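You operate a simulated robot arm through the tools that you are given. There is no shell and no other tool.

You run a simulated robot arm. Do the job below in one go: nothing can be reset, and whatever is moved stays where it is left.

## Task
Set the green tarp pole to 140 and the red one to 120, collars tight again.

It is judged by the outcome, as a careful person would: the job done as asked, and still so three seconds after it is handed in. It fails if anything else is knocked over, pushed out of place, dropped, spilled or broken.

## Robot
A 7-joint arm with a three-finger gripper, fixed in place. Base frame: the origin is on the floor under the middle of its stand, x ahead of it, y to its left, z up. Lengths are in mm, angles in rad, forces in N, time in s.
It reaches about 1342 mm from its shoulder. Its first joint turns from -2.897 to 2.897 rad. Payload 2.69 kg.
Tool frame: the origin (TCP) lies between the finger pads and is the grasp point; the fingertips stand 30 mm ahead of it; z points along the fingers, y is the line along which they close. The gripper opens to 128 mm; its body begins 117 mm behind the TCP.
Orientation is told as [roll, pitch, yaw] about the base's x, y, z axes, in that order, counted from this pose: with the fingers straight down and closing along the base's y, the tool's x points along the base's -x, its y along +y and its z along -z.

## Interface
- The arm moves only by the tool servo_tool. Its argument "commands" is one flat list of numbers, 7 for each row, row after row: the opening, from 0 (shut) to 1 (fully open), then the shift along the base's x, y, z in mm, then the turn, a rotation vector about the base's x, y, z in rad. In form: [jaw, dx, dy, dz, ax, ay, az, jaw, dx, dy, dz, ax, ay, az, ...]. A call has 1 to 20 rows; each row shifts and turns the commanded pose from where the row before left it. Each row takes 0.2 s and may step no farther than 50 mm and 0.15 rad from the row before; otherwise, or with a gripper value out of range, the whole call is refused. A pose out of reach is approached as far as the arm can. The call stops where the force on the tool passes 80 N (or 10 N more than at its start, if that is more) or the arm is blocked; 0.2 s more then pass. The fingers move at their own pace (about 127 mm/s each) and stop on an object; they squeeze with about 44 N. The grip force told is the motor's: it shows also when the fingers shut on nothing. Time passes only in rows, and 0.2 s behind the last, so rows that do not move let the fingers close. The reply holds the time, the measured pose of the TCP, the force on the tool along the base axes, the opening and the grip force, in the units named above and with some noise, with the torque about the TCP (base axes, N m) and any sound that the robot's microphone picked up.
- Cameras (640 x 400 px; columns grow to the right, rows downward): "scene" is fixed at [396.5, 500.1, 1590.8]; the picture's right is [-0.87, -0.50, 0.00], its down [-0.32, 0.55, -0.77] and it looks along [0.38, -0.67, -0.64] (base axes); focal length 327 px, centre (320, 200). "wrist" rides on the gripper at [58, 54, -131] in the tool frame; the picture's right is [-0.68, 0.74, 0.00], its down [-0.62, -0.57, -0.55] and it looks along [-0.40, -0.37, 0.84] (tool axes); focal length 234 px, centre (320, 200). There is no depth. A picture from a camera that has moved, and an enlarged one, comes with that camera's place and axes in the base frame and with its lens. The place of the scene camera against the robot may be out by one fixed shift of up to 25 mm in any direction.
- capture(camera): a new picture of that camera. No time passes.
- move_column(by): moves the trunk up (or, below 0, down) by that many mm; the arm rides with it, the base frame stays. It gives what a move gives, with no picture.
- zoom(camera, box): a new picture of the part [left, top, right, bottom] of that camera's present view, enlarged. No time passes.
- finish_job(): hands the job in; it is judged then, once.

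Nothing tells you positions but the pictures and the camera data. Unless the task says otherwise, let go and move clear before handing in.

The tools are called after "Emit:" by a JSON object that holds its "api" and its "payload". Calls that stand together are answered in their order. servo_tool: Moves the arm, as the interface text tells. Its arguments: {"type":"object","properties":{"commands":{"type":"array"}},"required":["commands"]} The other tools are called the same way: move_column (by) moves the trunk up or down; capture (camera) takes a picture; zoom (camera, box) takes an enlarged picture of a part of a camera's view; finish_job () hands the job in.

At the start:

```text
time_s: 0.0
tcp_pos: [703.2, -69.8, 1259.4]
orientation: [0.0, 0.001, 0.0]
contact_force: [-0.2, 0.1, 0.2]
wrist_torque: [0.01, 0.0, -0.02]
width: 127.8
gripper_force: 0.0
trunk travel left (down, up): [-150.0, 200.0]
```

scene: 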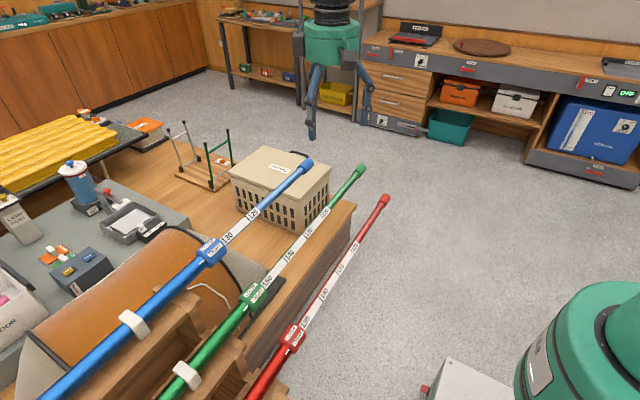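
wrist: 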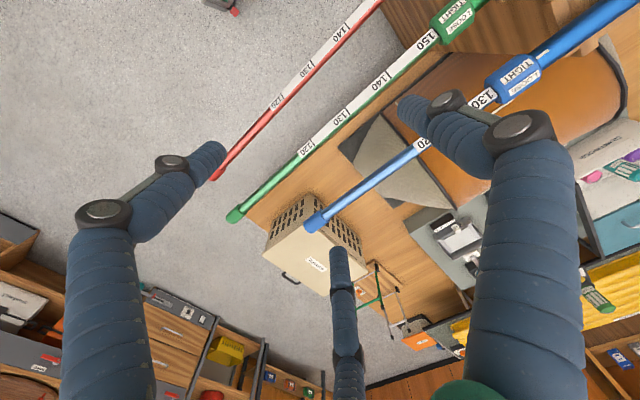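

I see three telescoping poles (blue, green, red) lying in a rack, with twist collars and a printed scale on the inner tubes. First I take closer looks at the collars and scales.

Emit:
{"api": "zoom", "payload": {"camera": "scene", "box": [180, 150, 400, 290]}}

Emit:
{"api": "zoom", "payload": {"camera": "scene", "box": [180, 260, 400, 400]}}

Emit:
{"api": "zoom", "payload": {"camera": "wrist", "box": [380, 0, 600, 140]}}

Emit:
{"api": "zoom", "payload": {"camera": "wrist", "box": [200, 0, 420, 240]}}

```text
2.86 times, centred on (290, 220) of scene
camera zoom: at [396.5, 500.1, 1590.8], right [-0.87, -0.5, 0.0], down [-0.32, 0.55, -0.77], along [0.38, -0.67, -0.64], focal length 934 px, centre (406, 143)
```

zoom: 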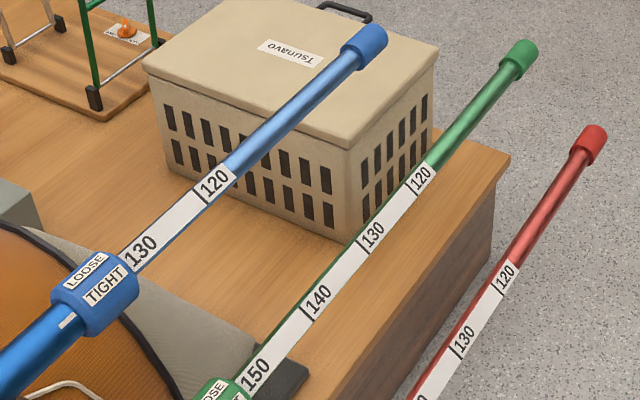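

```text
2.86 times, centred on (290, 330) of scene
camera zoom: at [396.5, 500.1, 1590.8], right [-0.87, -0.5, 0.0], down [-0.32, 0.55, -0.77], along [0.38, -0.67, -0.64], focal length 934 px, centre (406, -171)
```

zoom: 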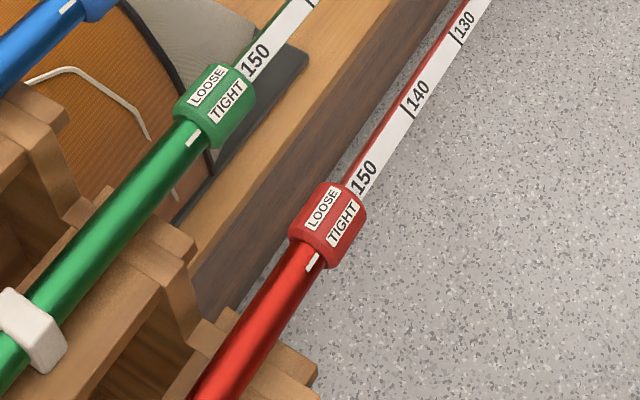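

```text
2.86 times, centred on (490, 70) of wrist
camera zoom: at [645.1, -15.1, 1390.1], right [0.68, 0.74, 0.0], down [0.62, -0.57, 0.55], along [0.4, -0.37, -0.84], focal length 669 px, centre (-166, 571)
```

zoom: 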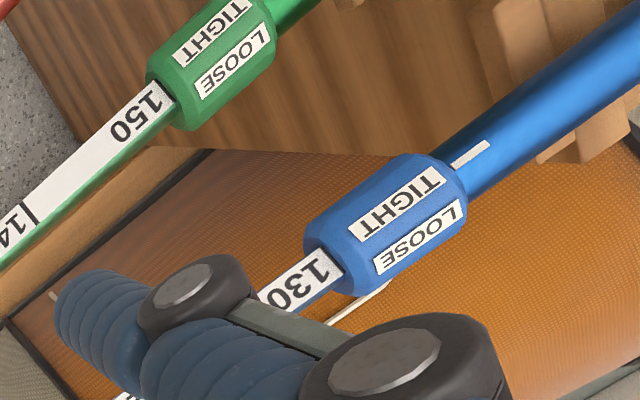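

```text
1.67 times, centred on (310, 120) of wrist
camera zoom: at [645.1, -15.1, 1390.1], right [0.68, 0.74, 0.0], down [0.62, -0.57, 0.55], along [0.4, -0.37, -0.84], focal length 390 px, centre (337, 333)
```

zoom: 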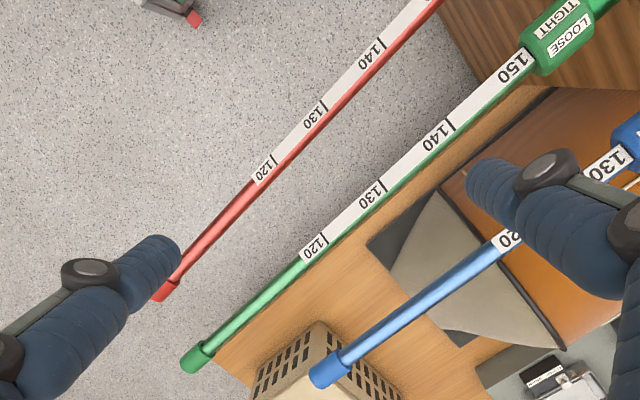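

The poles run parallel to y at stepped heights: roughly blue x≈850 z≈1030, green x≈765 z≈900, red x≈663 z≈775. The collars are near y≈170 and the tips near y≈-460. The gripper should close across a pole (yaw +90), so I turn it in free air and move nearer the green collar for a better look.

Emit:
{"api": "servo_tool", "payload": {"commands": [1, -1.2, 12, -3, 0, 0, 0.1428, 1, -1.2, 12, -3, 0, 0, 0.1428, 1, -1.2, 12, -3, 0, 0, 0.1428, 1, -1.2, 12, -3, 0, 0, 0.1428, 1, -1.2, 12, -3, 0, 0, 0.1428, 1, -1.2, 12, -3, 0, 0, 0.1428, 1, -1.2, 12, -3, 0, 0, 0.1428, 1, -1.2, 12, -3, 0, 0, 0.1428, 1, -1.2, 12, -3, 0, 0, 0.1428, 1, -1.2, 12, -3, 0, 0, 0.1428, 1, -1.2, 12, -3, 0, 0, 0.1428, 1, 0, 0, 0, 0, 0, 0]}}

Emit:
{"api": "capture", "payload": {"camera": "wrist"}}

Emit:
{"api": "capture", "payload": {"camera": "scene"}}

```text
time_s: 2.6
tcp_pos: [690.8, 62.8, 1226.5]
orientation: [-0.001, 0.001, 1.573]
contact_force: [0.1, 0.3, 0.2]
wrist_torque: [-0.04, 0.04, 0.02]
width: 128.0
gripper_force: 0.2
trunk travel left (down, up): [-150.0, 200.0]
```

```text
taken
camera wrist: at [636.8, 5.6, 1356.3], right [-0.74, 0.68, 0.0], down [0.56, 0.62, 0.55], along [0.37, 0.4, -0.84], focal length 234 px, centre (320, 200)
```

wrist: 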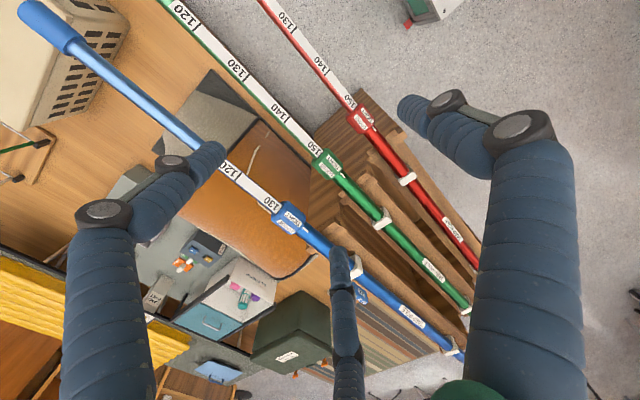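

```text
taken
```

scene: 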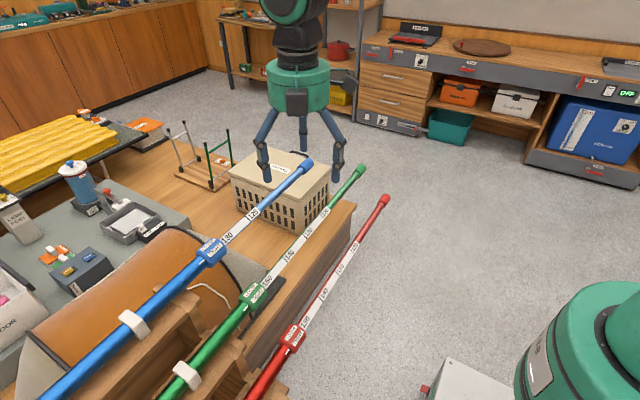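

Emit:
{"api": "zoom", "payload": {"camera": "wrist", "box": [240, 80, 400, 180]}}

Emit:
{"api": "zoom", "payload": {"camera": "wrist", "box": [240, 140, 400, 240]}}

Emit:
{"api": "zoom", "payload": {"camera": "wrist", "box": [320, 150, 480, 340]}}

```text
4.00 times, centred on (320, 130) of wrist
camera zoom: at [636.8, 5.6, 1356.3], right [-0.74, 0.68, 0.0], down [0.56, 0.62, 0.55], along [0.37, 0.4, -0.84], focal length 937 px, centre (320, 480)
```

zoom: 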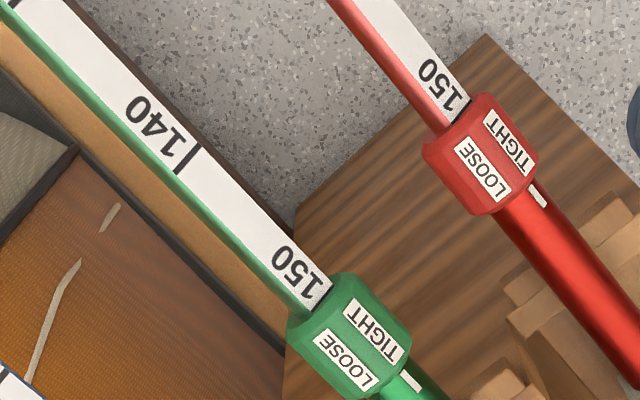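

```text
4.00 times, centred on (320, 190) of wrist
camera zoom: at [636.8, 5.6, 1356.3], right [-0.74, 0.68, 0.0], down [0.56, 0.62, 0.55], along [0.37, 0.4, -0.84], focal length 937 px, centre (320, 240)
```

zoom: 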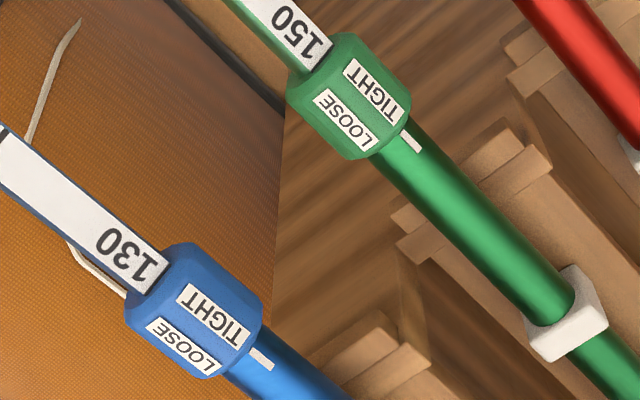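

```text
2.11 times, centred on (400, 245) of wrist
camera zoom: at [636.8, 5.6, 1356.3], right [-0.74, 0.68, 0.0], down [0.56, 0.62, 0.55], along [0.37, 0.4, -0.84], focal length 493 px, centre (152, 105)
```

zoom: 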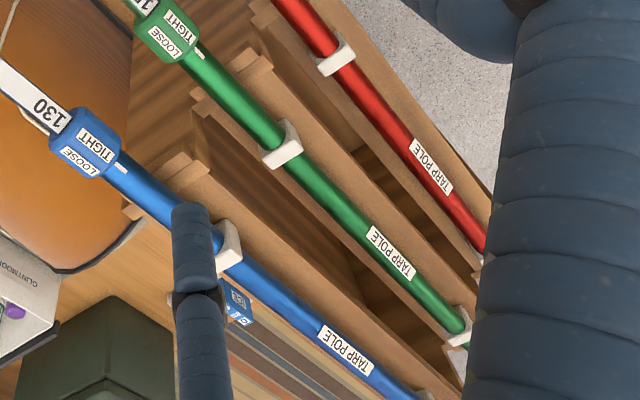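

The tick line of each number sits on its collar side: green and red both read 150 at the collar's outer edge, and TIGHT is lined up with the white mark on each. I check how the fingers close in free air before planning the grip.

Emit:
{"api": "servo_tool", "payload": {"commands": [0.35, 0, 0, 0, 0, 0, 0, 0.35, 0, 0, 0, 0, 0, 0, 0.35, 0, 0, 0, 0, 0, 0]}}

Emit:
{"api": "capture", "payload": {"camera": "wrist"}}

Emit:
{"api": "zoom", "payload": {"camera": "scene", "box": [220, 60, 380, 200]}}

```text
time_s: 3.4
tcp_pos: [690.0, 62.4, 1226.0]
orientation: [-0.001, 0.001, 1.57]
contact_force: [0.0, 0.0, 0.3]
wrist_torque: [0.04, 0.02, 0.0]
width: 44.7
gripper_force: 0.0
trunk travel left (down, up): [-150.0, 200.0]
```

```text
taken
camera wrist: at [636.8, 5.4, 1356.4], right [-0.74, 0.68, 0.0], down [0.57, 0.62, 0.55], along [0.37, 0.4, -0.84], focal length 234 px, centre (320, 200)
```

wrist: 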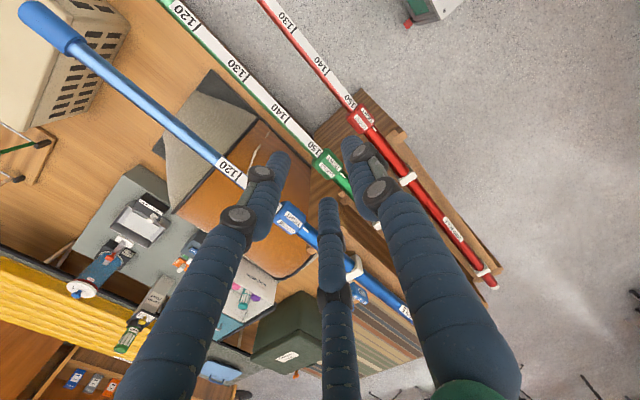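

```text
2.86 times, centred on (300, 130) of scene
camera zoom: at [396.5, 500.1, 1590.8], right [-0.87, -0.5, 0.0], down [-0.32, 0.55, -0.77], along [0.38, -0.67, -0.64], focal length 934 px, centre (377, 400)
```

zoom: 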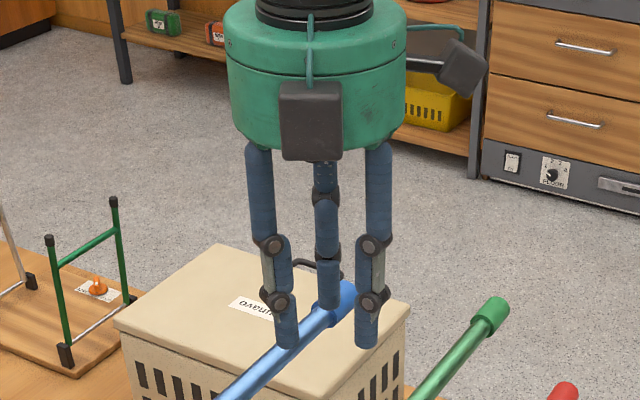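

The fingers close radially at 120°, and the collars look about 48 mm across and 48 mm long, so the grip placement needs care. I tilt the hand towards the robot, away from blue, and move to a stand-off from the green collar for a closer measurement.

Emit:
{"api": "servo_tool", "payload": {"commands": [0.7, 0, 18, -31, 0, -0.0834, 0, 0.7, 0, 18, -31, 0, -0.0834, 0, 0.7, 0, 18, -31, 0, -0.0834, 0, 0.7, 0, 18, -31, 0, -0.0834, 0, 0.7, 0, 18, -31, 0, -0.0833, 0, 0.7, 0, 18, -31, 0, -0.0833, 0, 0.7, 0, 0, 0, 0, 0, 0]}}

Emit:
{"api": "capture", "payload": {"camera": "wrist"}}

Emit:
{"api": "capture", "payload": {"camera": "scene"}}

```text
time_s: 5.0
tcp_pos: [690.9, 173.1, 1040.1]
orientation: [-0.502, 0.001, 1.57]
contact_force: [-0.9, -0.3, 0.4]
wrist_torque: [-0.05, 0.02, -0.01]
width: 89.6
gripper_force: 0.1
trunk travel left (down, up): [-150.0, 200.0]
```

```text
taken
camera wrist: at [580.5, 114.3, 1128.0], right [-0.65, 0.68, -0.35], down [0.23, 0.62, 0.75], along [0.73, 0.4, -0.56], focal length 234 px, centre (320, 200)
```

wrist: 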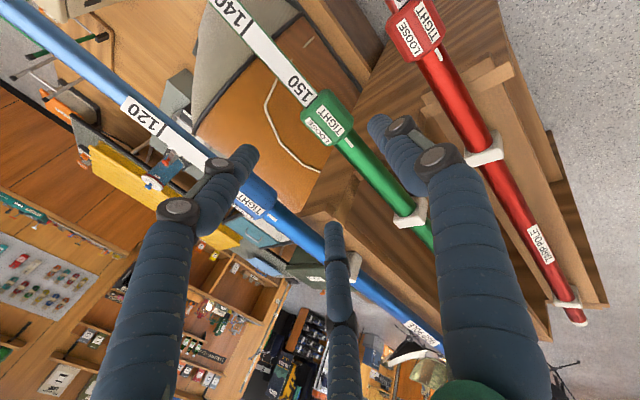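

```text
taken
```

scene: 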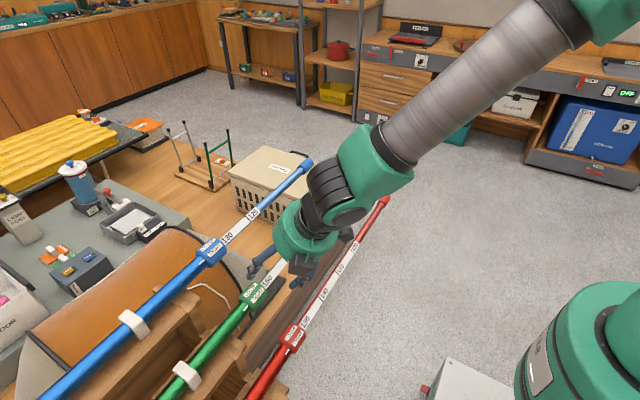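

Emit:
{"api": "zoom", "payload": {"camera": "wrist", "box": [260, 60, 388, 160]}}

Emit:
{"api": "zoom", "payload": {"camera": "wrist", "box": [340, 0, 468, 80]}}

Emit:
{"api": "zoom", "payload": {"camera": "wrist", "box": [200, 0, 328, 100]}}

```text
4.00 times, centred on (324, 110) of wrist
camera zoom: at [580.5, 114.3, 1128.0], right [-0.65, 0.68, -0.35], down [0.23, 0.62, 0.75], along [0.73, 0.4, -0.56], focal length 937 px, centre (304, 560)
```

zoom: 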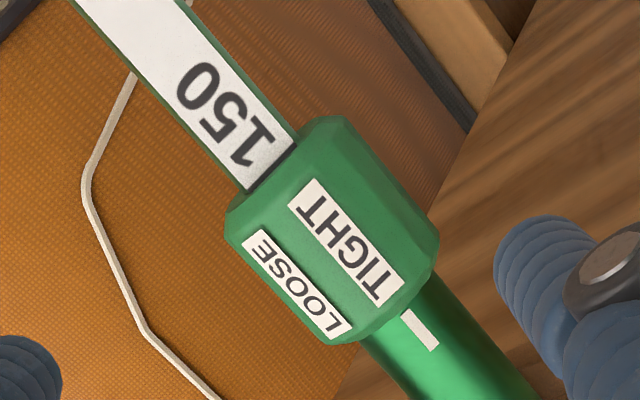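

```text
5.00 times, centred on (404, 40) of wrist
camera zoom: at [580.5, 114.3, 1128.0], right [-0.65, 0.68, -0.35], down [0.23, 0.62, 0.75], along [0.73, 0.4, -0.56], focal length 1171 px, centre (-100, 1000)
```

zoom: 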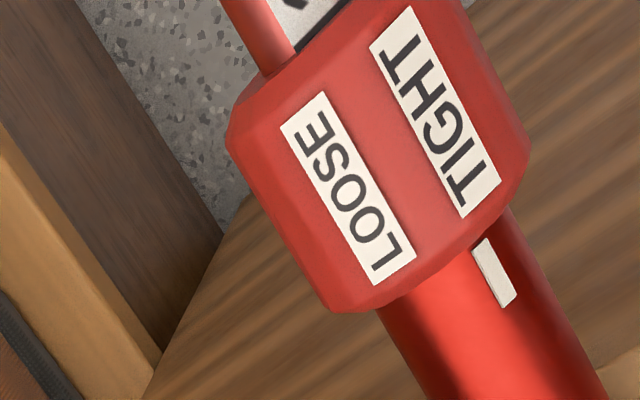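

```text
4.00 times, centred on (264, 50) of wrist
camera zoom: at [580.5, 114.3, 1128.0], right [-0.65, 0.68, -0.35], down [0.23, 0.62, 0.75], along [0.73, 0.4, -0.56], focal length 937 px, centre (544, 800)
```

zoom: 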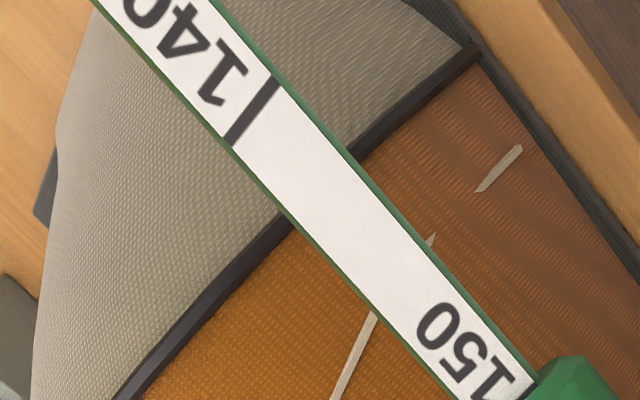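

By triangulating wrist views, I put the green axis at about x 774, z 874, with its collar spanning y≈148–197. Blue is at about (880, 977) and red at about (665, 780), and 10 scale units are about 100 mm. To twist the collar I'll turn the hand so two fingers oppose each other across it, with the third lifted over the outer tube by leaning the hand. Next I move to a stand-off in that orientation.

Emit:
{"api": "servo_tool", "payload": {"commands": [0.7, 3.6, 0.3, -3.9, -0.0627, 0, 0.1149, 0.7, 3.6, 0.3, -3.9, -0.0627, 0, 0.1149, 0.7, 3.6, 0.3, -3.9, -0.0627, 0, 0.1149, 0.7, 3.6, 0.3, -3.9, -0.0627, 0, 0.1149, 0.7, 3.6, 0.3, -3.9, 0.1229, 0, 0.0671, 0.7, 3.6, 0.3, -3.9, 0.1229, 0, 0.0671, 0.7, 3.6, 0.3, -3.9, 0.1229, 0, 0.0671, 0.7, 3.6, 0.3, -3.9, 0.1229, 0, 0.0671, 0.7, 3.6, 0.3, -3.9, 0.1229, 0, 0.0671, 0.7, 3.6, 0.3, -3.9, 0, 0.075, 0, 0.7, 0, 0, 0, 0, 0.075, 0, 0.7, 0, 0, 0, 0, 0, 0]}}

Emit:
{"api": "capture", "payload": {"camera": "wrist"}}

Emit:
{"api": "capture", "payload": {"camera": "scene"}}

```text
time_s: 7.6
tcp_pos: [726.0, 174.5, 1001.9]
orientation: [-0.694, -0.362, 2.354]
contact_force: [-0.7, 0.3, 1.0]
wrist_torque: [-0.05, -0.03, -0.04]
width: 89.7
gripper_force: 0.0
out of reach, approached as far as the arm can: row 5
trunk travel left (down, up): [-150.0, 200.0]
```

```text
taken
camera wrist: at [692.5, 30.9, 1042.9], right [-0.96, 0.17, -0.2], down [-0.15, 0.27, 0.95], along [0.21, 0.95, -0.24], focal length 234 px, centre (320, 200)
```

wrist: 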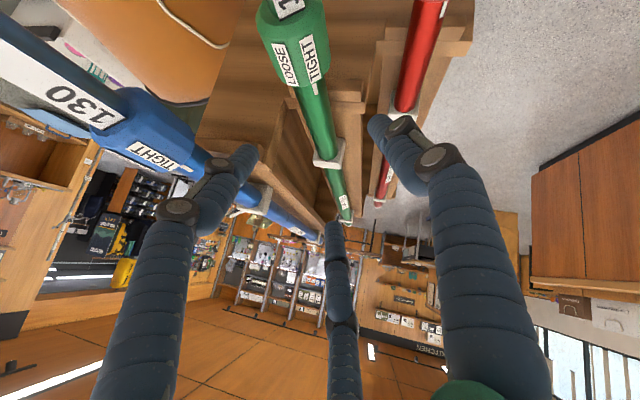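

```text
taken
```

scene: 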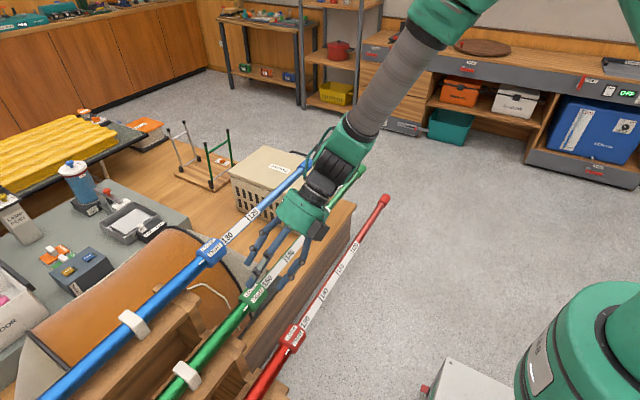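

The stand-off pose is reached and predicted positions match the picture. I descend part way towards the green collar and check the alignment.

Emit:
{"api": "servo_tool", "payload": {"commands": [0.7, 7, 0.3, -18.8, 0, 0, 0, 0.7, 7, 0.3, -18.8, 0, 0, 0, 0.7, 7, 0.4, -18.8, 0, 0, 0, 0.7, 0, 0, 0, 0, 0, 0]}}

Emit:
{"api": "capture", "payload": {"camera": "wrist"}}

Emit:
{"api": "zoom", "payload": {"camera": "scene", "box": [200, 180, 380, 320]}}

```text
time_s: 8.6
tcp_pos: [748.1, 174.5, 944.0]
orientation: [-0.695, -0.361, 2.353]
contact_force: [-0.2, -0.2, -0.9]
wrist_torque: [0.02, -0.02, 0.03]
width: 89.4
gripper_force: 0.1
trunk travel left (down, up): [-150.0, 200.0]
```

```text
taken
camera wrist: at [714.6, 31.4, 985.5], right [-0.96, 0.17, -0.2], down [-0.15, 0.27, 0.95], along [0.21, 0.95, -0.24], focal length 234 px, centre (320, 200)
```

wrist: 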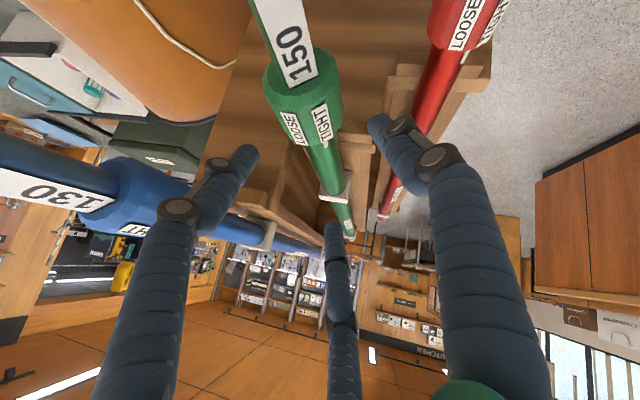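

```text
2.86 times, centred on (290, 250) of scene
camera zoom: at [396.5, 500.1, 1590.8], right [-0.87, -0.5, 0.0], down [-0.32, 0.55, -0.77], along [0.38, -0.67, -0.64], focal length 934 px, centre (406, 57)
```

zoom: 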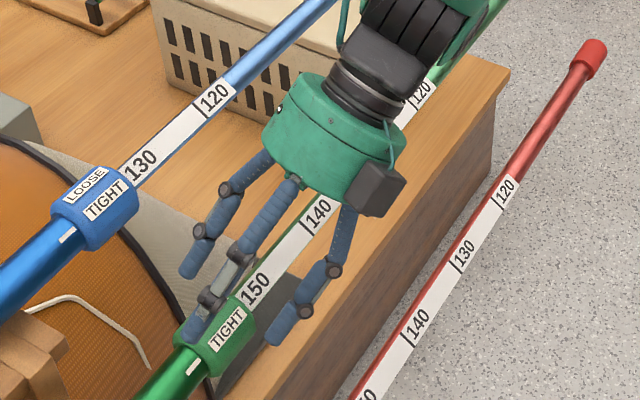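

Emit:
{"api": "zoom", "payload": {"camera": "wrist", "box": [230, 0, 390, 160]}}

```text
2.50 times, centred on (310, 80) of wrist
camera zoom: at [714.6, 31.4, 985.5], right [-0.96, 0.17, -0.2], down [-0.15, 0.27, 0.95], along [0.21, 0.95, -0.24], focal length 585 px, centre (345, 500)
```

zoom: 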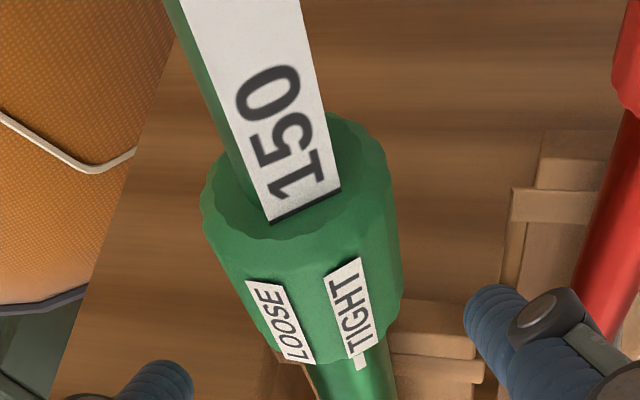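

The 150 line sits right at the collar's outer face, and the fingers straddle the collar with a ~2.5 mm correction needed. I go down the rest of the way and check before closing.

Emit:
{"api": "servo_tool", "payload": {"commands": [0.7, 4.8, 0.5, -15.7, 0, 0, 0, 0.7, 4.8, 0.5, -15.7, 0, 0, 0, 0.7, 4.8, 0.5, -15.6, 0, 0, 0, 0.7, 0, 0, 0, 0, 0, 0]}}

Emit:
{"api": "capture", "payload": {"camera": "wrist"}}

Emit:
{"api": "zoom", "payload": {"camera": "scene", "box": [200, 200, 340, 320]}}

```text
time_s: 9.6
tcp_pos: [762.8, 176.8, 897.8]
orientation: [-0.694, -0.361, 2.354]
contact_force: [0.3, 0.3, 1.1]
wrist_torque: [0.04, 0.02, 0.0]
width: 89.6
gripper_force: 0.1
trunk travel left (down, up): [-150.0, 200.0]
```

```text
taken
camera wrist: at [728.8, 33.1, 939.6], right [-0.96, 0.17, -0.2], down [-0.15, 0.27, 0.95], along [0.21, 0.95, -0.24], focal length 234 px, centre (320, 200)
```

wrist: 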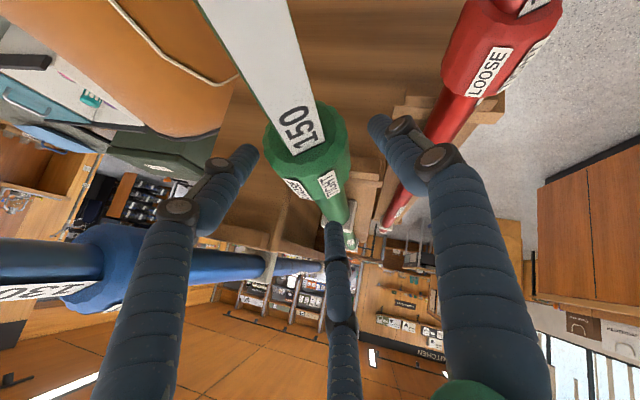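

```text
3.33 times, centred on (270, 260) of scene
camera zoom: at [396.5, 500.1, 1590.8], right [-0.87, -0.5, 0.0], down [-0.32, 0.55, -0.77], along [0.38, -0.67, -0.64], focal length 1089 px, centre (487, 0)
```

zoom: 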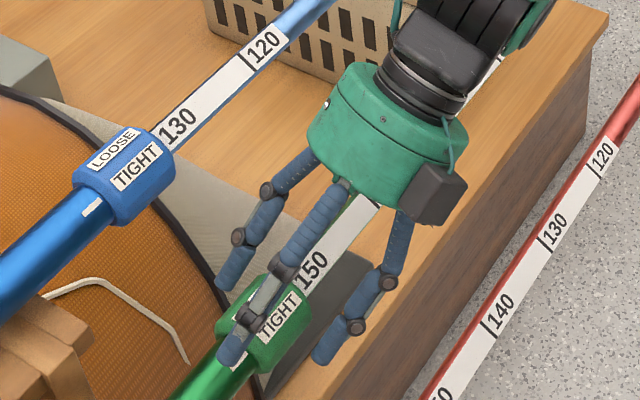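

The collar is centred between the opposing fingers. I close gradually and watch the forces.

Emit:
{"api": "servo_tool", "payload": {"commands": [0.52, 0, 0, 0, 0, 0, 0, 0.52, 0, 0, 0, 0, 0, 0, 0.45, 0, 0, 0, 0, 0, 0, 0.45, 0, 0, 0, 0, 0, 0]}}

Emit:
{"api": "capture", "payload": {"camera": "wrist"}}

Emit:
{"api": "zoom", "payload": {"camera": "scene", "box": [200, 200, 340, 320]}}

```text
time_s: 10.6
tcp_pos: [763.2, 176.6, 899.3]
orientation: [-0.697, -0.361, 2.355]
contact_force: [12.4, -3.9, 4.8]
wrist_torque: [-0.22, -0.4, -0.16]
width: 66.2
gripper_force: 6.3
trunk travel left (down, up): [-150.0, 200.0]
```

```text
taken
camera wrist: at [729.6, 32.8, 940.4], right [-0.96, 0.17, -0.2], down [-0.15, 0.27, 0.95], along [0.21, 0.95, -0.23], focal length 234 px, centre (320, 200)
```

wrist: 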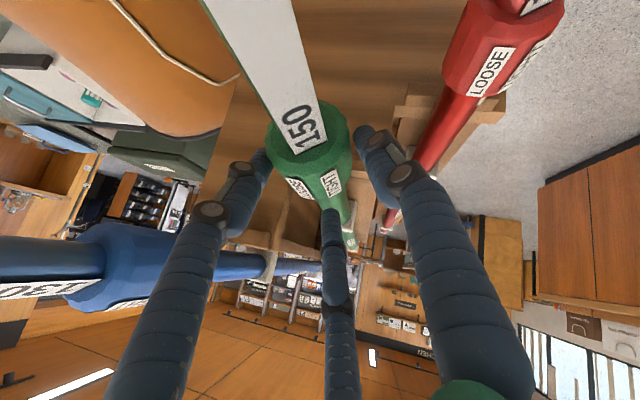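

```text
3.33 times, centred on (270, 260) of scene
camera zoom: at [396.5, 500.1, 1590.8], right [-0.87, -0.5, 0.0], down [-0.32, 0.55, -0.77], along [0.38, -0.67, -0.64], focal length 1089 px, centre (487, 0)
```

zoom: 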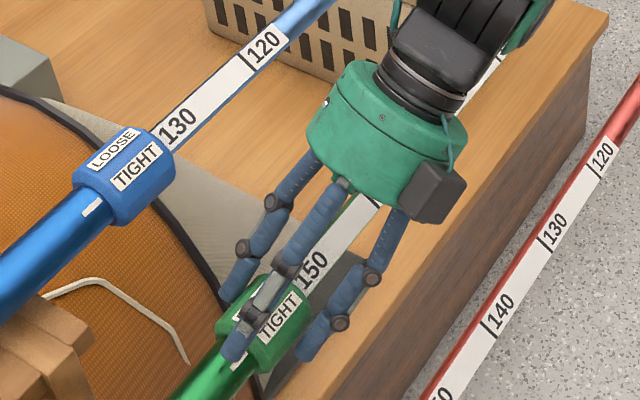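

The far-side finger touched first (hand pushed towards +x), so I shift the hand about 3 mm that way, then close fully.

Emit:
{"api": "servo_tool", "payload": {"commands": [0.55, 0, 0, 0, 0, 0, 0, 0.55, 3, 0, 1.1, 0, 0, 0, 0.55, 0, 0, 0, 0, 0, 0, 0.45, 0, 0, 0, 0, 0, 0, 0.45, 0, 0, 0, 0, 0, 0]}}

Emit:
{"api": "capture", "payload": {"camera": "wrist"}}

```text
time_s: 11.8
tcp_pos: [765.6, 177.0, 898.9]
orientation: [-0.696, -0.361, 2.353]
contact_force: [-0.2, -3.2, -2.3]
wrist_torque: [0.15, 0.03, -0.01]
width: 62.5
gripper_force: 44.5
trunk travel left (down, up): [-150.0, 200.0]
```

```text
taken
camera wrist: at [731.2, 33.3, 940.1], right [-0.97, 0.17, -0.2], down [-0.15, 0.27, 0.95], along [0.21, 0.95, -0.24], focal length 234 px, centre (320, 200)
```

wrist: 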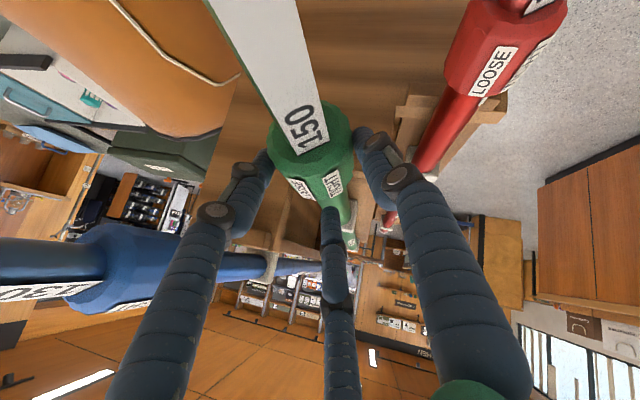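

The collar is firmly clamped (44 N, balanced forces), and the contact confirms the axis at about (774, 874). I start turning about the pole axis so LOOSE moves towards the mark, in small steps first.

Emit:
{"api": "servo_tool", "payload": {"commands": [0.4, -2.44, 0, -0.96, 0, -0.1, 0, 0.4, -2.34, 0, -1.2, 0, -0.1, 0]}}

Emit:
{"api": "zoom", "payload": {"camera": "wrist", "box": [200, 40, 440, 240]}}

Emit:
{"api": "zoom", "payload": {"camera": "scene", "box": [200, 200, 340, 320]}}

```text
time_s: 12.4
tcp_pos: [760.0, 175.8, 896.3]
orientation: [-0.84, -0.217, 2.395]
contact_force: [-10.5, -7.8, -0.4]
wrist_torque: [-0.1, 0.32, 0.18]
width: 62.7
gripper_force: 45.0
trunk travel left (down, up): [-150.0, 200.0]
```

```text
2.00 times, centred on (320, 140) of wrist
camera zoom: at [718.6, 33.2, 930.0], right [-0.91, 0.17, -0.39], down [-0.34, 0.27, 0.9], along [0.26, 0.95, -0.19], focal length 468 px, centre (320, 320)
```

zoom: 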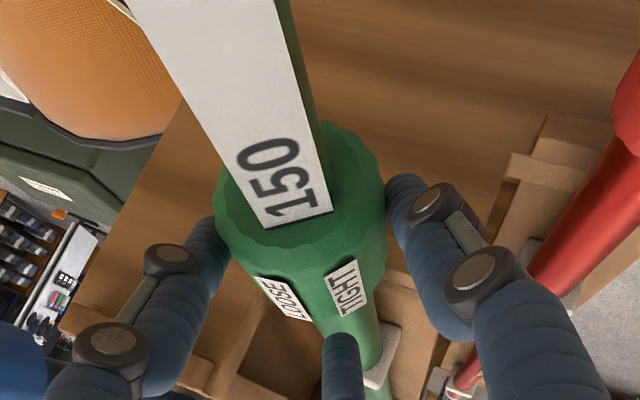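

```text
3.33 times, centred on (270, 260) of scene
camera zoom: at [396.5, 500.1, 1590.8], right [-0.87, -0.5, 0.0], down [-0.32, 0.55, -0.77], along [0.38, -0.67, -0.64], focal length 1089 px, centre (487, 0)
```

zoom: 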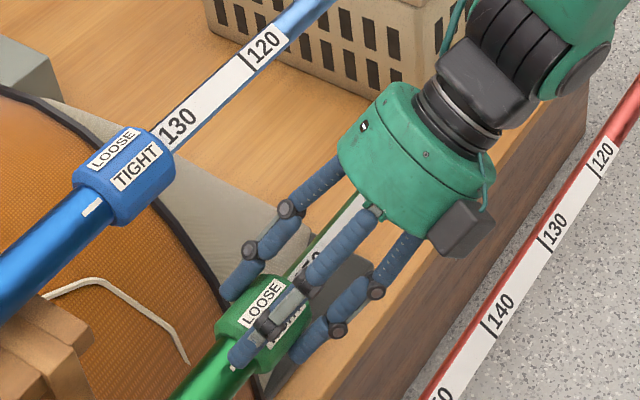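

The collar turns with the hand without slipping. I continue the twist.

Emit:
{"api": "servo_tool", "payload": {"commands": [0.4, -2.21, 0, -1.43, 0, -0.1, 0, 0.4, -2.05, 0, -1.65, 0, -0.1, 0, 0.4, -1.87, 0, -1.83, 0, -0.1, 0, 0.4, -1.69, 0, -2.02, 0, -0.1, 0]}}

Emit:
{"api": "zoom", "payload": {"camera": "wrist", "box": [200, 40, 440, 240]}}

Emit:
{"api": "zoom", "payload": {"camera": "scene", "box": [200, 220, 320, 320]}}

```text
time_s: 13.4
tcp_pos: [751.4, 175.6, 888.3]
orientation: [-1.107, 0.08, 2.414]
contact_force: [-15.9, -8.0, -14.4]
wrist_torque: [-0.01, 0.6, 0.26]
width: 63.0
gripper_force: 44.7
trunk travel left (down, up): [-150.0, 200.0]
```

```text
2.00 times, centred on (320, 140) of wrist
camera zoom: at [700.4, 33.1, 903.8], right [-0.68, 0.17, -0.71], down [-0.66, 0.27, 0.7], along [0.31, 0.95, -0.07], focal length 468 px, centre (320, 320)
```

zoom: 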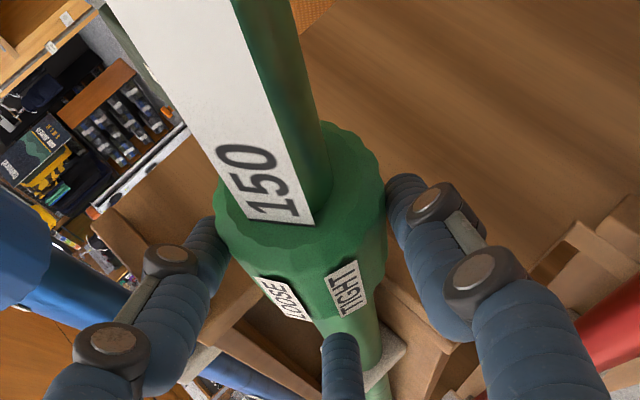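

```text
4.00 times, centred on (260, 270) of scene
camera zoom: at [396.5, 500.1, 1590.8], right [-0.87, -0.5, 0.0], down [-0.32, 0.55, -0.77], along [0.38, -0.67, -0.64], focal length 1307 px, centre (560, -80)
```

zoom: 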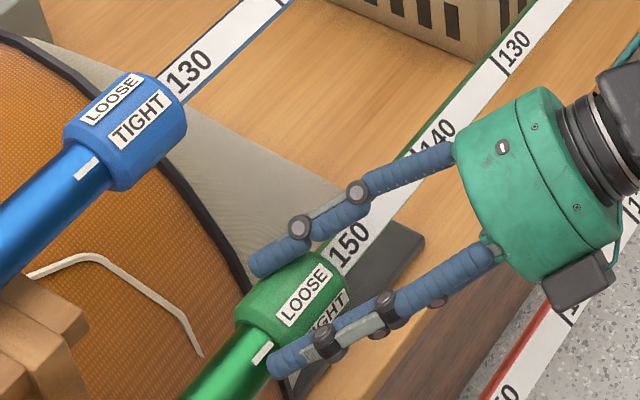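

LOOSE is nearly at the mark, perhaps 0.2 rad short. I finish the turn with a small correction for the side load.

Emit:
{"api": "servo_tool", "payload": {"commands": [0.4, -1.97, 0, -2.7, 0, -0.1, 0, 0.4, -1.75, 0, -2.8, 0, -0.1, 0]}}

Emit:
{"api": "zoom", "payload": {"camera": "wrist", "box": [200, 40, 440, 240]}}

Emit:
{"api": "zoom", "payload": {"camera": "scene", "box": [220, 240, 300, 310]}}

```text
time_s: 14.0
tcp_pos: [749.4, 175.9, 884.6]
orientation: [-1.242, 0.228, 2.396]
contact_force: [-7.5, 4.4, -20.0]
wrist_torque: [0.59, 1.41, 0.17]
width: 62.6
gripper_force: 44.8
trunk travel left (down, up): [-150.0, 200.0]
```

```text
2.00 times, centred on (320, 140) of wrist
camera zoom: at [695.8, 33.0, 888.2], right [-0.53, 0.17, -0.83], down [-0.79, 0.27, 0.55], along [0.32, 0.95, -0.01], focal length 468 px, centre (320, 320)
```

zoom: 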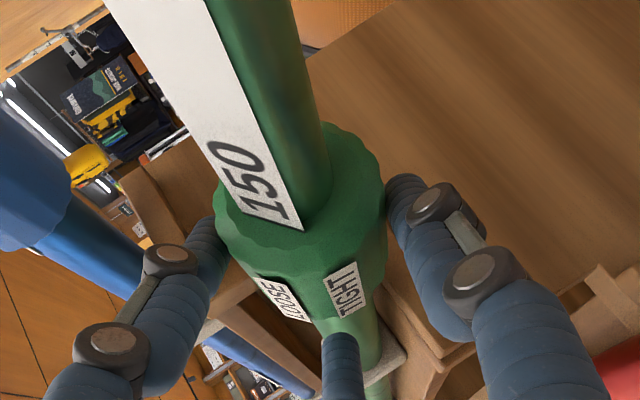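

```text
5.71 times, centred on (260, 275) of scene
camera zoom: at [396.5, 500.1, 1590.8], right [-0.87, -0.5, 0.0], down [-0.32, 0.55, -0.77], along [0.38, -0.67, -0.64], focal length 1867 px, centre (663, -229)
```

zoom: 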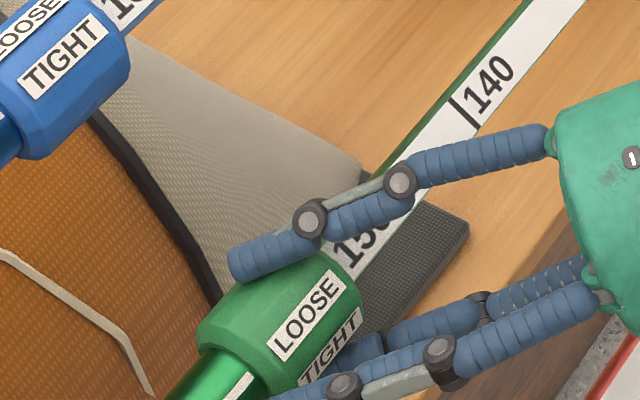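

The hand turned 0.8 rad and the collar followed; LOOSE now lines up with the mark and the resisting torque is rising, like an end stop. I release, back off radially, and reorient for gripping the inner tube.

Emit:
{"api": "servo_tool", "payload": {"commands": [0.7, 0, 0, 0, 0, 0, 0, 0.7, 0, 0, 0, 0, 0, 0, 0.7, -18, 0, 8, 0, 0, 0, 0.7, -30, 0, 13.4, 0, 0, 0, 0.7, -40, 0, 18, 0, 0, 0, 0.7, 0, 0, 0, 0, 0, 0]}}

Emit:
{"api": "zoom", "payload": {"camera": "scene", "box": [200, 230, 320, 320]}}

Emit:
{"api": "capture", "payload": {"camera": "wrist"}}

```text
time_s: 15.4
tcp_pos: [658.4, 177.7, 925.2]
orientation: [-1.246, 0.231, 2.393]
contact_force: [-0.7, -0.6, 0.1]
wrist_torque: [-0.03, 0.02, -0.04]
width: 89.5
gripper_force: 0.1
trunk travel left (down, up): [-150.0, 200.0]
```

```text
4.44 times, centred on (260, 275) of scene
camera zoom: at [396.5, 500.1, 1590.8], right [-0.87, -0.5, 0.0], down [-0.32, 0.55, -0.77], along [0.38, -0.67, -0.64], focal length 1452 px, centre (587, -133)
```

zoom: 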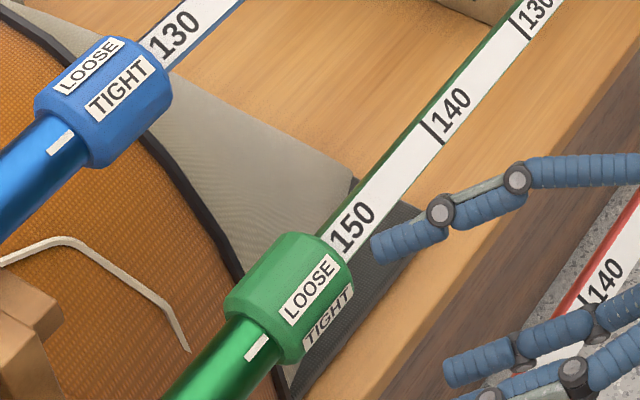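

```text
taken
camera wrist: at [605.7, 33.8, 930.0], right [-0.53, 0.17, -0.83], down [-0.79, 0.27, 0.55], along [0.32, 0.95, -0.01], focal length 234 px, centre (320, 200)
```

wrist: 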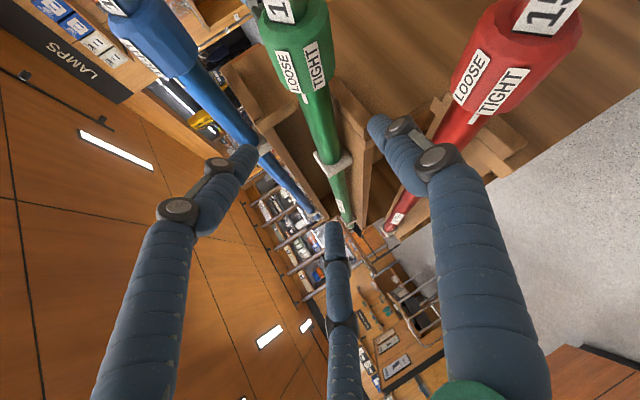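

The green LOOSE label is lined up with the mark. I swing back to the perpendicular orientation above the green inner tube near y≈-100.

Emit:
{"api": "servo_tool", "payload": {"commands": [0.7, 0, -15, 18, 0, 0.13, 0, 0.7, 0, -15, 18, 0, 0.13, 0, 0.7, 0, -15, 18, 0, 0.13, 0, 0.7, 0, -15, 18, 0, 0.13, 0, 0.7, 0, -15, 18, 0, 0.13, 0, 0.7, 5, -22, 0, -0.1229, 0, -0.0671, 0.7, 5, -22, 0, -0.1229, 0, -0.0671, 0.7, 5, -22, 0, -0.1229, 0, -0.0671, 0.7, 5, -22, 0, -0.1229, 0, -0.0671, 0.7, 5, -22, 0, -0.1229, 0, -0.0671, 0.7, 5, -22, 0, 0.0627, 0, -0.1149, 0.7, 5, -22, 0, 0.0627, 0, -0.1149, 0.7, 5, -22, 0, 0.0627, 0, -0.1149, 0.7, 5, -22, 0, 0.0627, 0, -0.1149, 0.7, 0, 0, 0, 0, 0, 0]}}

Emit:
{"api": "capture", "payload": {"camera": "wrist"}}

Emit:
{"api": "capture", "payload": {"camera": "scene"}}

```text
time_s: 18.6
tcp_pos: [705.2, -96.4, 1012.4]
orientation: [-0.499, -0.001, 1.569]
contact_force: [0.2, -0.5, 0.2]
wrist_torque: [-0.02, -0.01, 0.01]
width: 89.4
gripper_force: 0.0
trunk travel left (down, up): [-150.0, 200.0]
```

```text
taken
camera wrist: at [595.2, -154.4, 1101.0], right [-0.65, 0.68, -0.35], down [0.23, 0.61, 0.75], along [0.73, 0.4, -0.56], focal length 234 px, centre (320, 200)
```

wrist: 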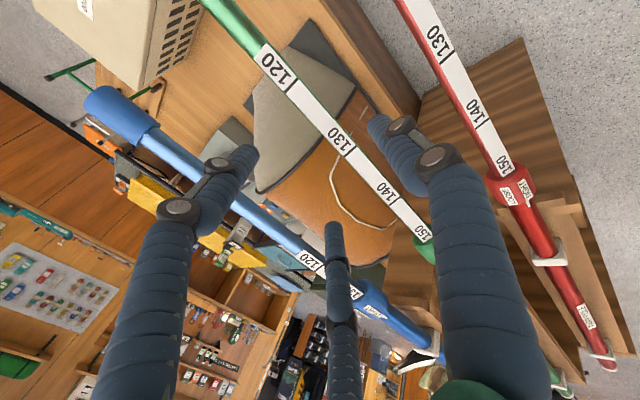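

```text
taken
```

scene: 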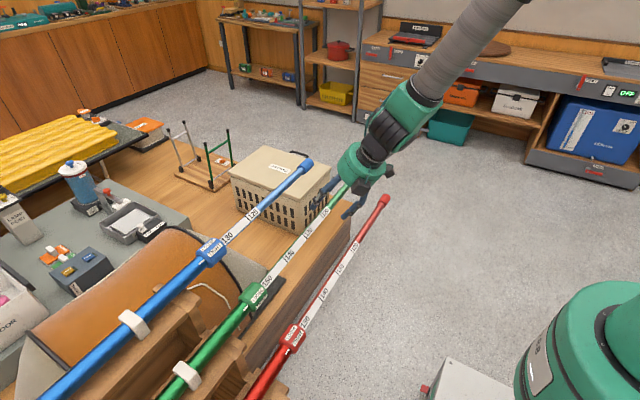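

Position checks out: the 130 tick lies at y≈-51 as expected. I approach the inner tube with the right lateral offset for this three-finger grip.

Emit:
{"api": "servo_tool", "payload": {"commands": [0.7, 18.2, 0, -32.8, 0, 0, 0, 0.7, 18.2, 0, -32.8, 0, 0, 0, 0.7, 18.2, 0, -32.8, 0, 0, 0, 0.7, 18.2, 0, -32.8, 0, 0, 0, 0.7, 0, 0, 0, 0, 0, 0]}}

Emit:
{"api": "capture", "payload": {"camera": "wrist"}}

Emit:
{"api": "zoom", "payload": {"camera": "scene", "box": [220, 150, 380, 310]}}

```text
time_s: 19.8
tcp_pos: [779.0, -94.2, 880.6]
orientation: [-0.499, 0.001, 1.57]
contact_force: [1.1, 0.2, 0.1]
wrist_torque: [-0.04, 0.01, -0.02]
width: 89.4
gripper_force: 0.1
trunk travel left (down, up): [-150.0, 200.0]
```

```text
taken
camera wrist: at [668.4, -153.5, 969.4], right [-0.65, 0.68, -0.35], down [0.23, 0.62, 0.75], along [0.73, 0.4, -0.56], focal length 234 px, centre (320, 200)
```

wrist: 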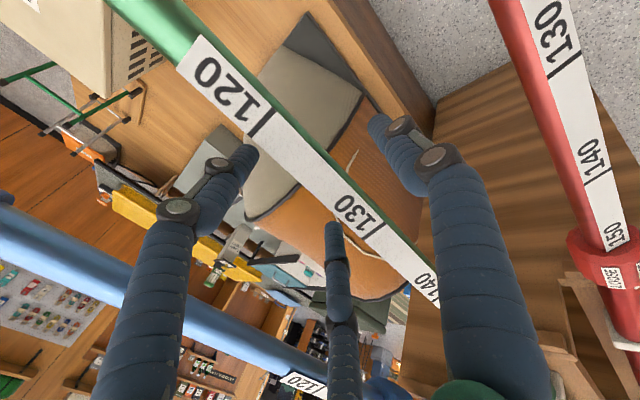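

```text
2.50 times, centred on (300, 230) of scene
camera zoom: at [396.5, 500.1, 1590.8], right [-0.87, -0.5, 0.0], down [-0.32, 0.55, -0.77], along [0.38, -0.67, -0.64], focal length 817 px, centre (370, 125)
```

zoom: 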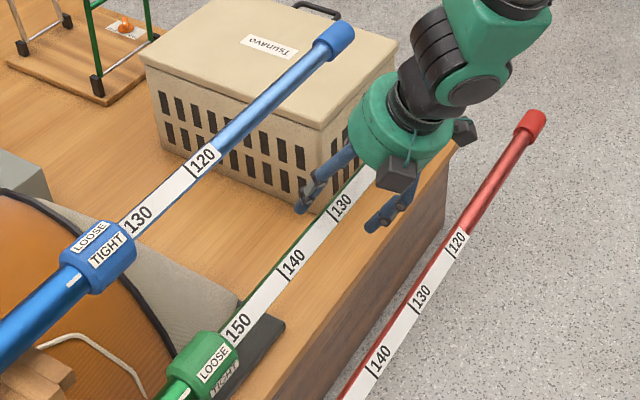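

The tube lies between the thumb and the finger pair with no contact. I close on it.

Emit:
{"api": "servo_tool", "payload": {"commands": [0.4, 0, 0, 0, 0, 0, 0, 0.4, 0, 0, 0, 0, 0, 0, 0.3, 0, 0, 0, 0, 0, 0, 0.3, 0, 0, 0, 0, 0, 0]}}

Emit:
{"api": "capture", "payload": {"camera": "wrist"}}

```text
time_s: 20.8
tcp_pos: [777.9, -94.9, 881.0]
orientation: [-0.499, 0.0, 1.57]
contact_force: [-0.1, -0.2, -0.5]
wrist_torque: [-0.01, -0.02, 0.01]
width: 38.4
gripper_force: 0.0
trunk travel left (down, up): [-150.0, 200.0]
```

```text
taken
camera wrist: at [667.7, -153.5, 970.1], right [-0.65, 0.68, -0.35], down [0.23, 0.62, 0.75], along [0.73, 0.4, -0.56], focal length 234 px, centre (320, 200)
```

wrist: 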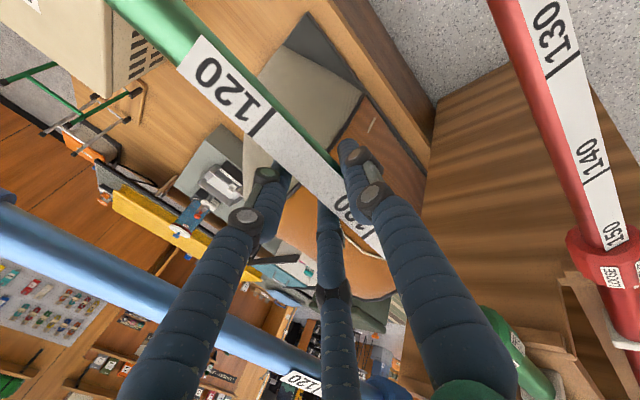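

Emit:
{"api": "servo_tool", "payload": {"commands": [0.26, 0, 0, 0, 0, 0, 0, 0.22, 0, 0, 0, 0, 0, 0, 0.22, 0, 0, 0, 0, 0, 0]}}

Emit:
{"api": "zoom", "payload": {"camera": "wrist", "box": [200, 80, 440, 280]}}

```text
time_s: 21.6
tcp_pos: [779.0, -95.6, 881.1]
orientation: [-0.5, 0.0, 1.57]
contact_force: [0.3, 0.1, 0.8]
wrist_torque: [0.02, -0.01, 0.02]
width: 28.0
gripper_force: 0.0
trunk travel left (down, up): [-150.0, 200.0]
```

```text
2.00 times, centred on (320, 180) of wrist
camera zoom: at [667.7, -153.5, 970.1], right [-0.65, 0.68, -0.35], down [0.23, 0.62, 0.75], along [0.73, 0.4, -0.56], focal length 468 px, centre (320, 240)
```

zoom: 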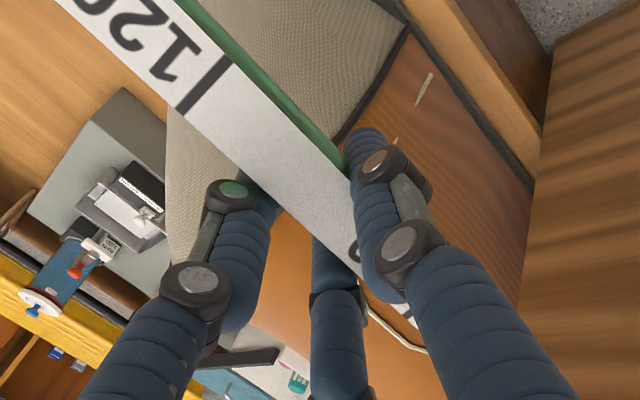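

No contact yet at 28 mm; the tube is still free between the fingers. I keep closing.

Emit:
{"api": "servo_tool", "payload": {"commands": [0.17, 0, 0, 0, 0, 0, 0, 0.13, 0, 0, 0, 0, 0, 0, 0.1, 0, 0, 0, 0, 0, 0, 0.1, 0, 0, 0, 0, 0, 0]}}

Emit:
{"api": "zoom", "payload": {"camera": "wrist", "box": [200, 80, 440, 280]}}

```text
time_s: 22.6
tcp_pos: [777.5, -95.7, 881.2]
orientation: [-0.499, 0.001, 1.57]
contact_force: [-0.5, -0.6, 0.1]
wrist_torque: [0.02, -0.01, -0.01]
width: 12.8
gripper_force: 0.0
trunk travel left (down, up): [-150.0, 200.0]
```

```text
2.00 times, centred on (320, 180) of wrist
camera zoom: at [667.7, -153.5, 970.1], right [-0.65, 0.68, -0.35], down [0.23, 0.62, 0.75], along [0.73, 0.4, -0.56], focal length 468 px, centre (320, 240)
```

zoom: 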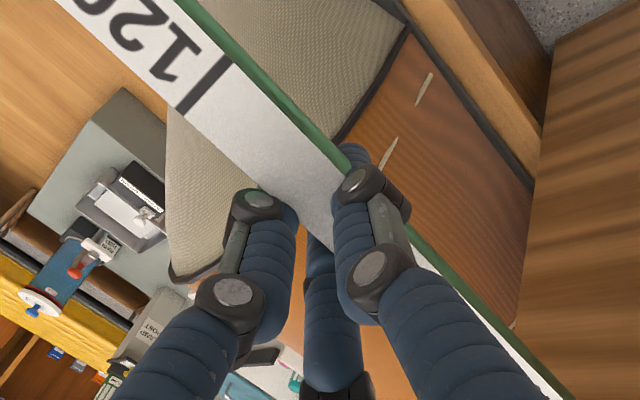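

The gripper still reports no contact at 13 mm, so I look closer before closing more.

Emit:
{"api": "zoom", "payload": {"camera": "wrist", "box": [270, 130, 400, 230]}}

Emit:
{"api": "zoom", "payload": {"camera": "scene", "box": [280, 150, 380, 240]}}

```text
4.00 times, centred on (335, 180) of wrist
camera zoom: at [667.7, -153.5, 970.1], right [-0.65, 0.68, -0.35], down [0.23, 0.62, 0.75], along [0.73, 0.4, -0.56], focal length 937 px, centre (260, 280)
```

zoom: 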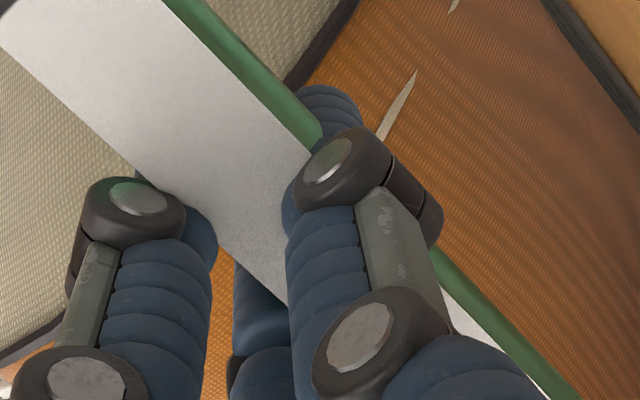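

```text
4.44 times, centred on (330, 195) of scene
camera zoom: at [396.5, 500.1, 1590.8], right [-0.87, -0.5, 0.0], down [-0.32, 0.55, -0.77], along [0.38, -0.67, -0.64], focal length 1452 px, centre (276, 222)
```

zoom: 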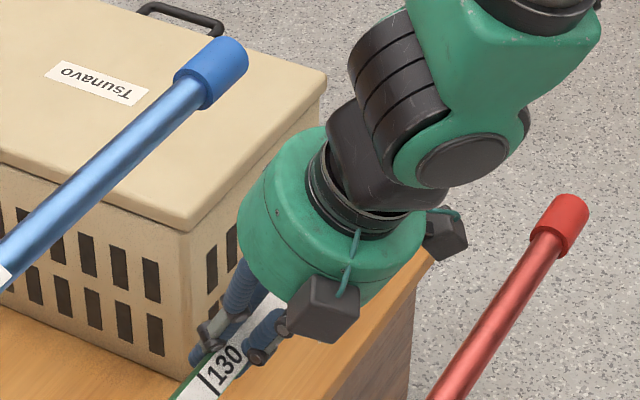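

The tube sits properly between thumb and pair and is just short of contact. I close the rest of the way.

Emit:
{"api": "servo_tool", "payload": {"commands": [0.06, 0, 0, 0, 0, 0, 0, 0.03, 0, 0, 0, 0, 0, 0, 0.0, 0, 0, 0, 0, 0, 0, 0.0, 0, 0, 0, 0, 0, 0]}}

Emit:
{"api": "zoom", "payload": {"camera": "wrist", "box": [240, 100, 400, 240]}}

```text
time_s: 23.6
tcp_pos: [778.1, -95.1, 880.2]
orientation: [-0.499, 0.001, 1.571]
contact_force: [-0.2, 1.0, 0.1]
wrist_torque: [0.0, 0.03, 0.02]
width: 2.0
gripper_force: 31.1
trunk travel left (down, up): [-150.0, 200.0]
```

```text
2.86 times, centred on (320, 170) of wrist
camera zoom: at [667.7, -153.5, 970.1], right [-0.65, 0.68, -0.35], down [0.23, 0.62, 0.75], along [0.73, 0.4, -0.56], focal length 669 px, centre (320, 286)
```

zoom: 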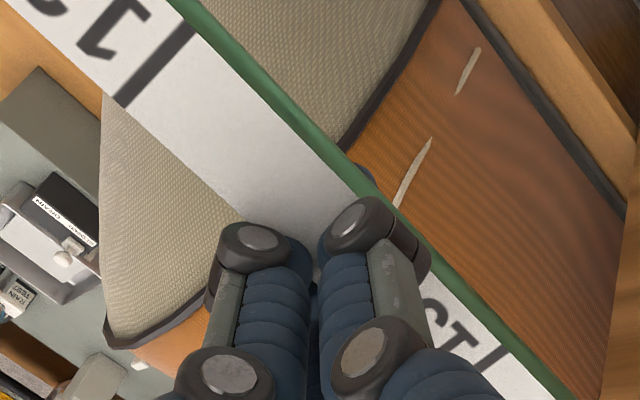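

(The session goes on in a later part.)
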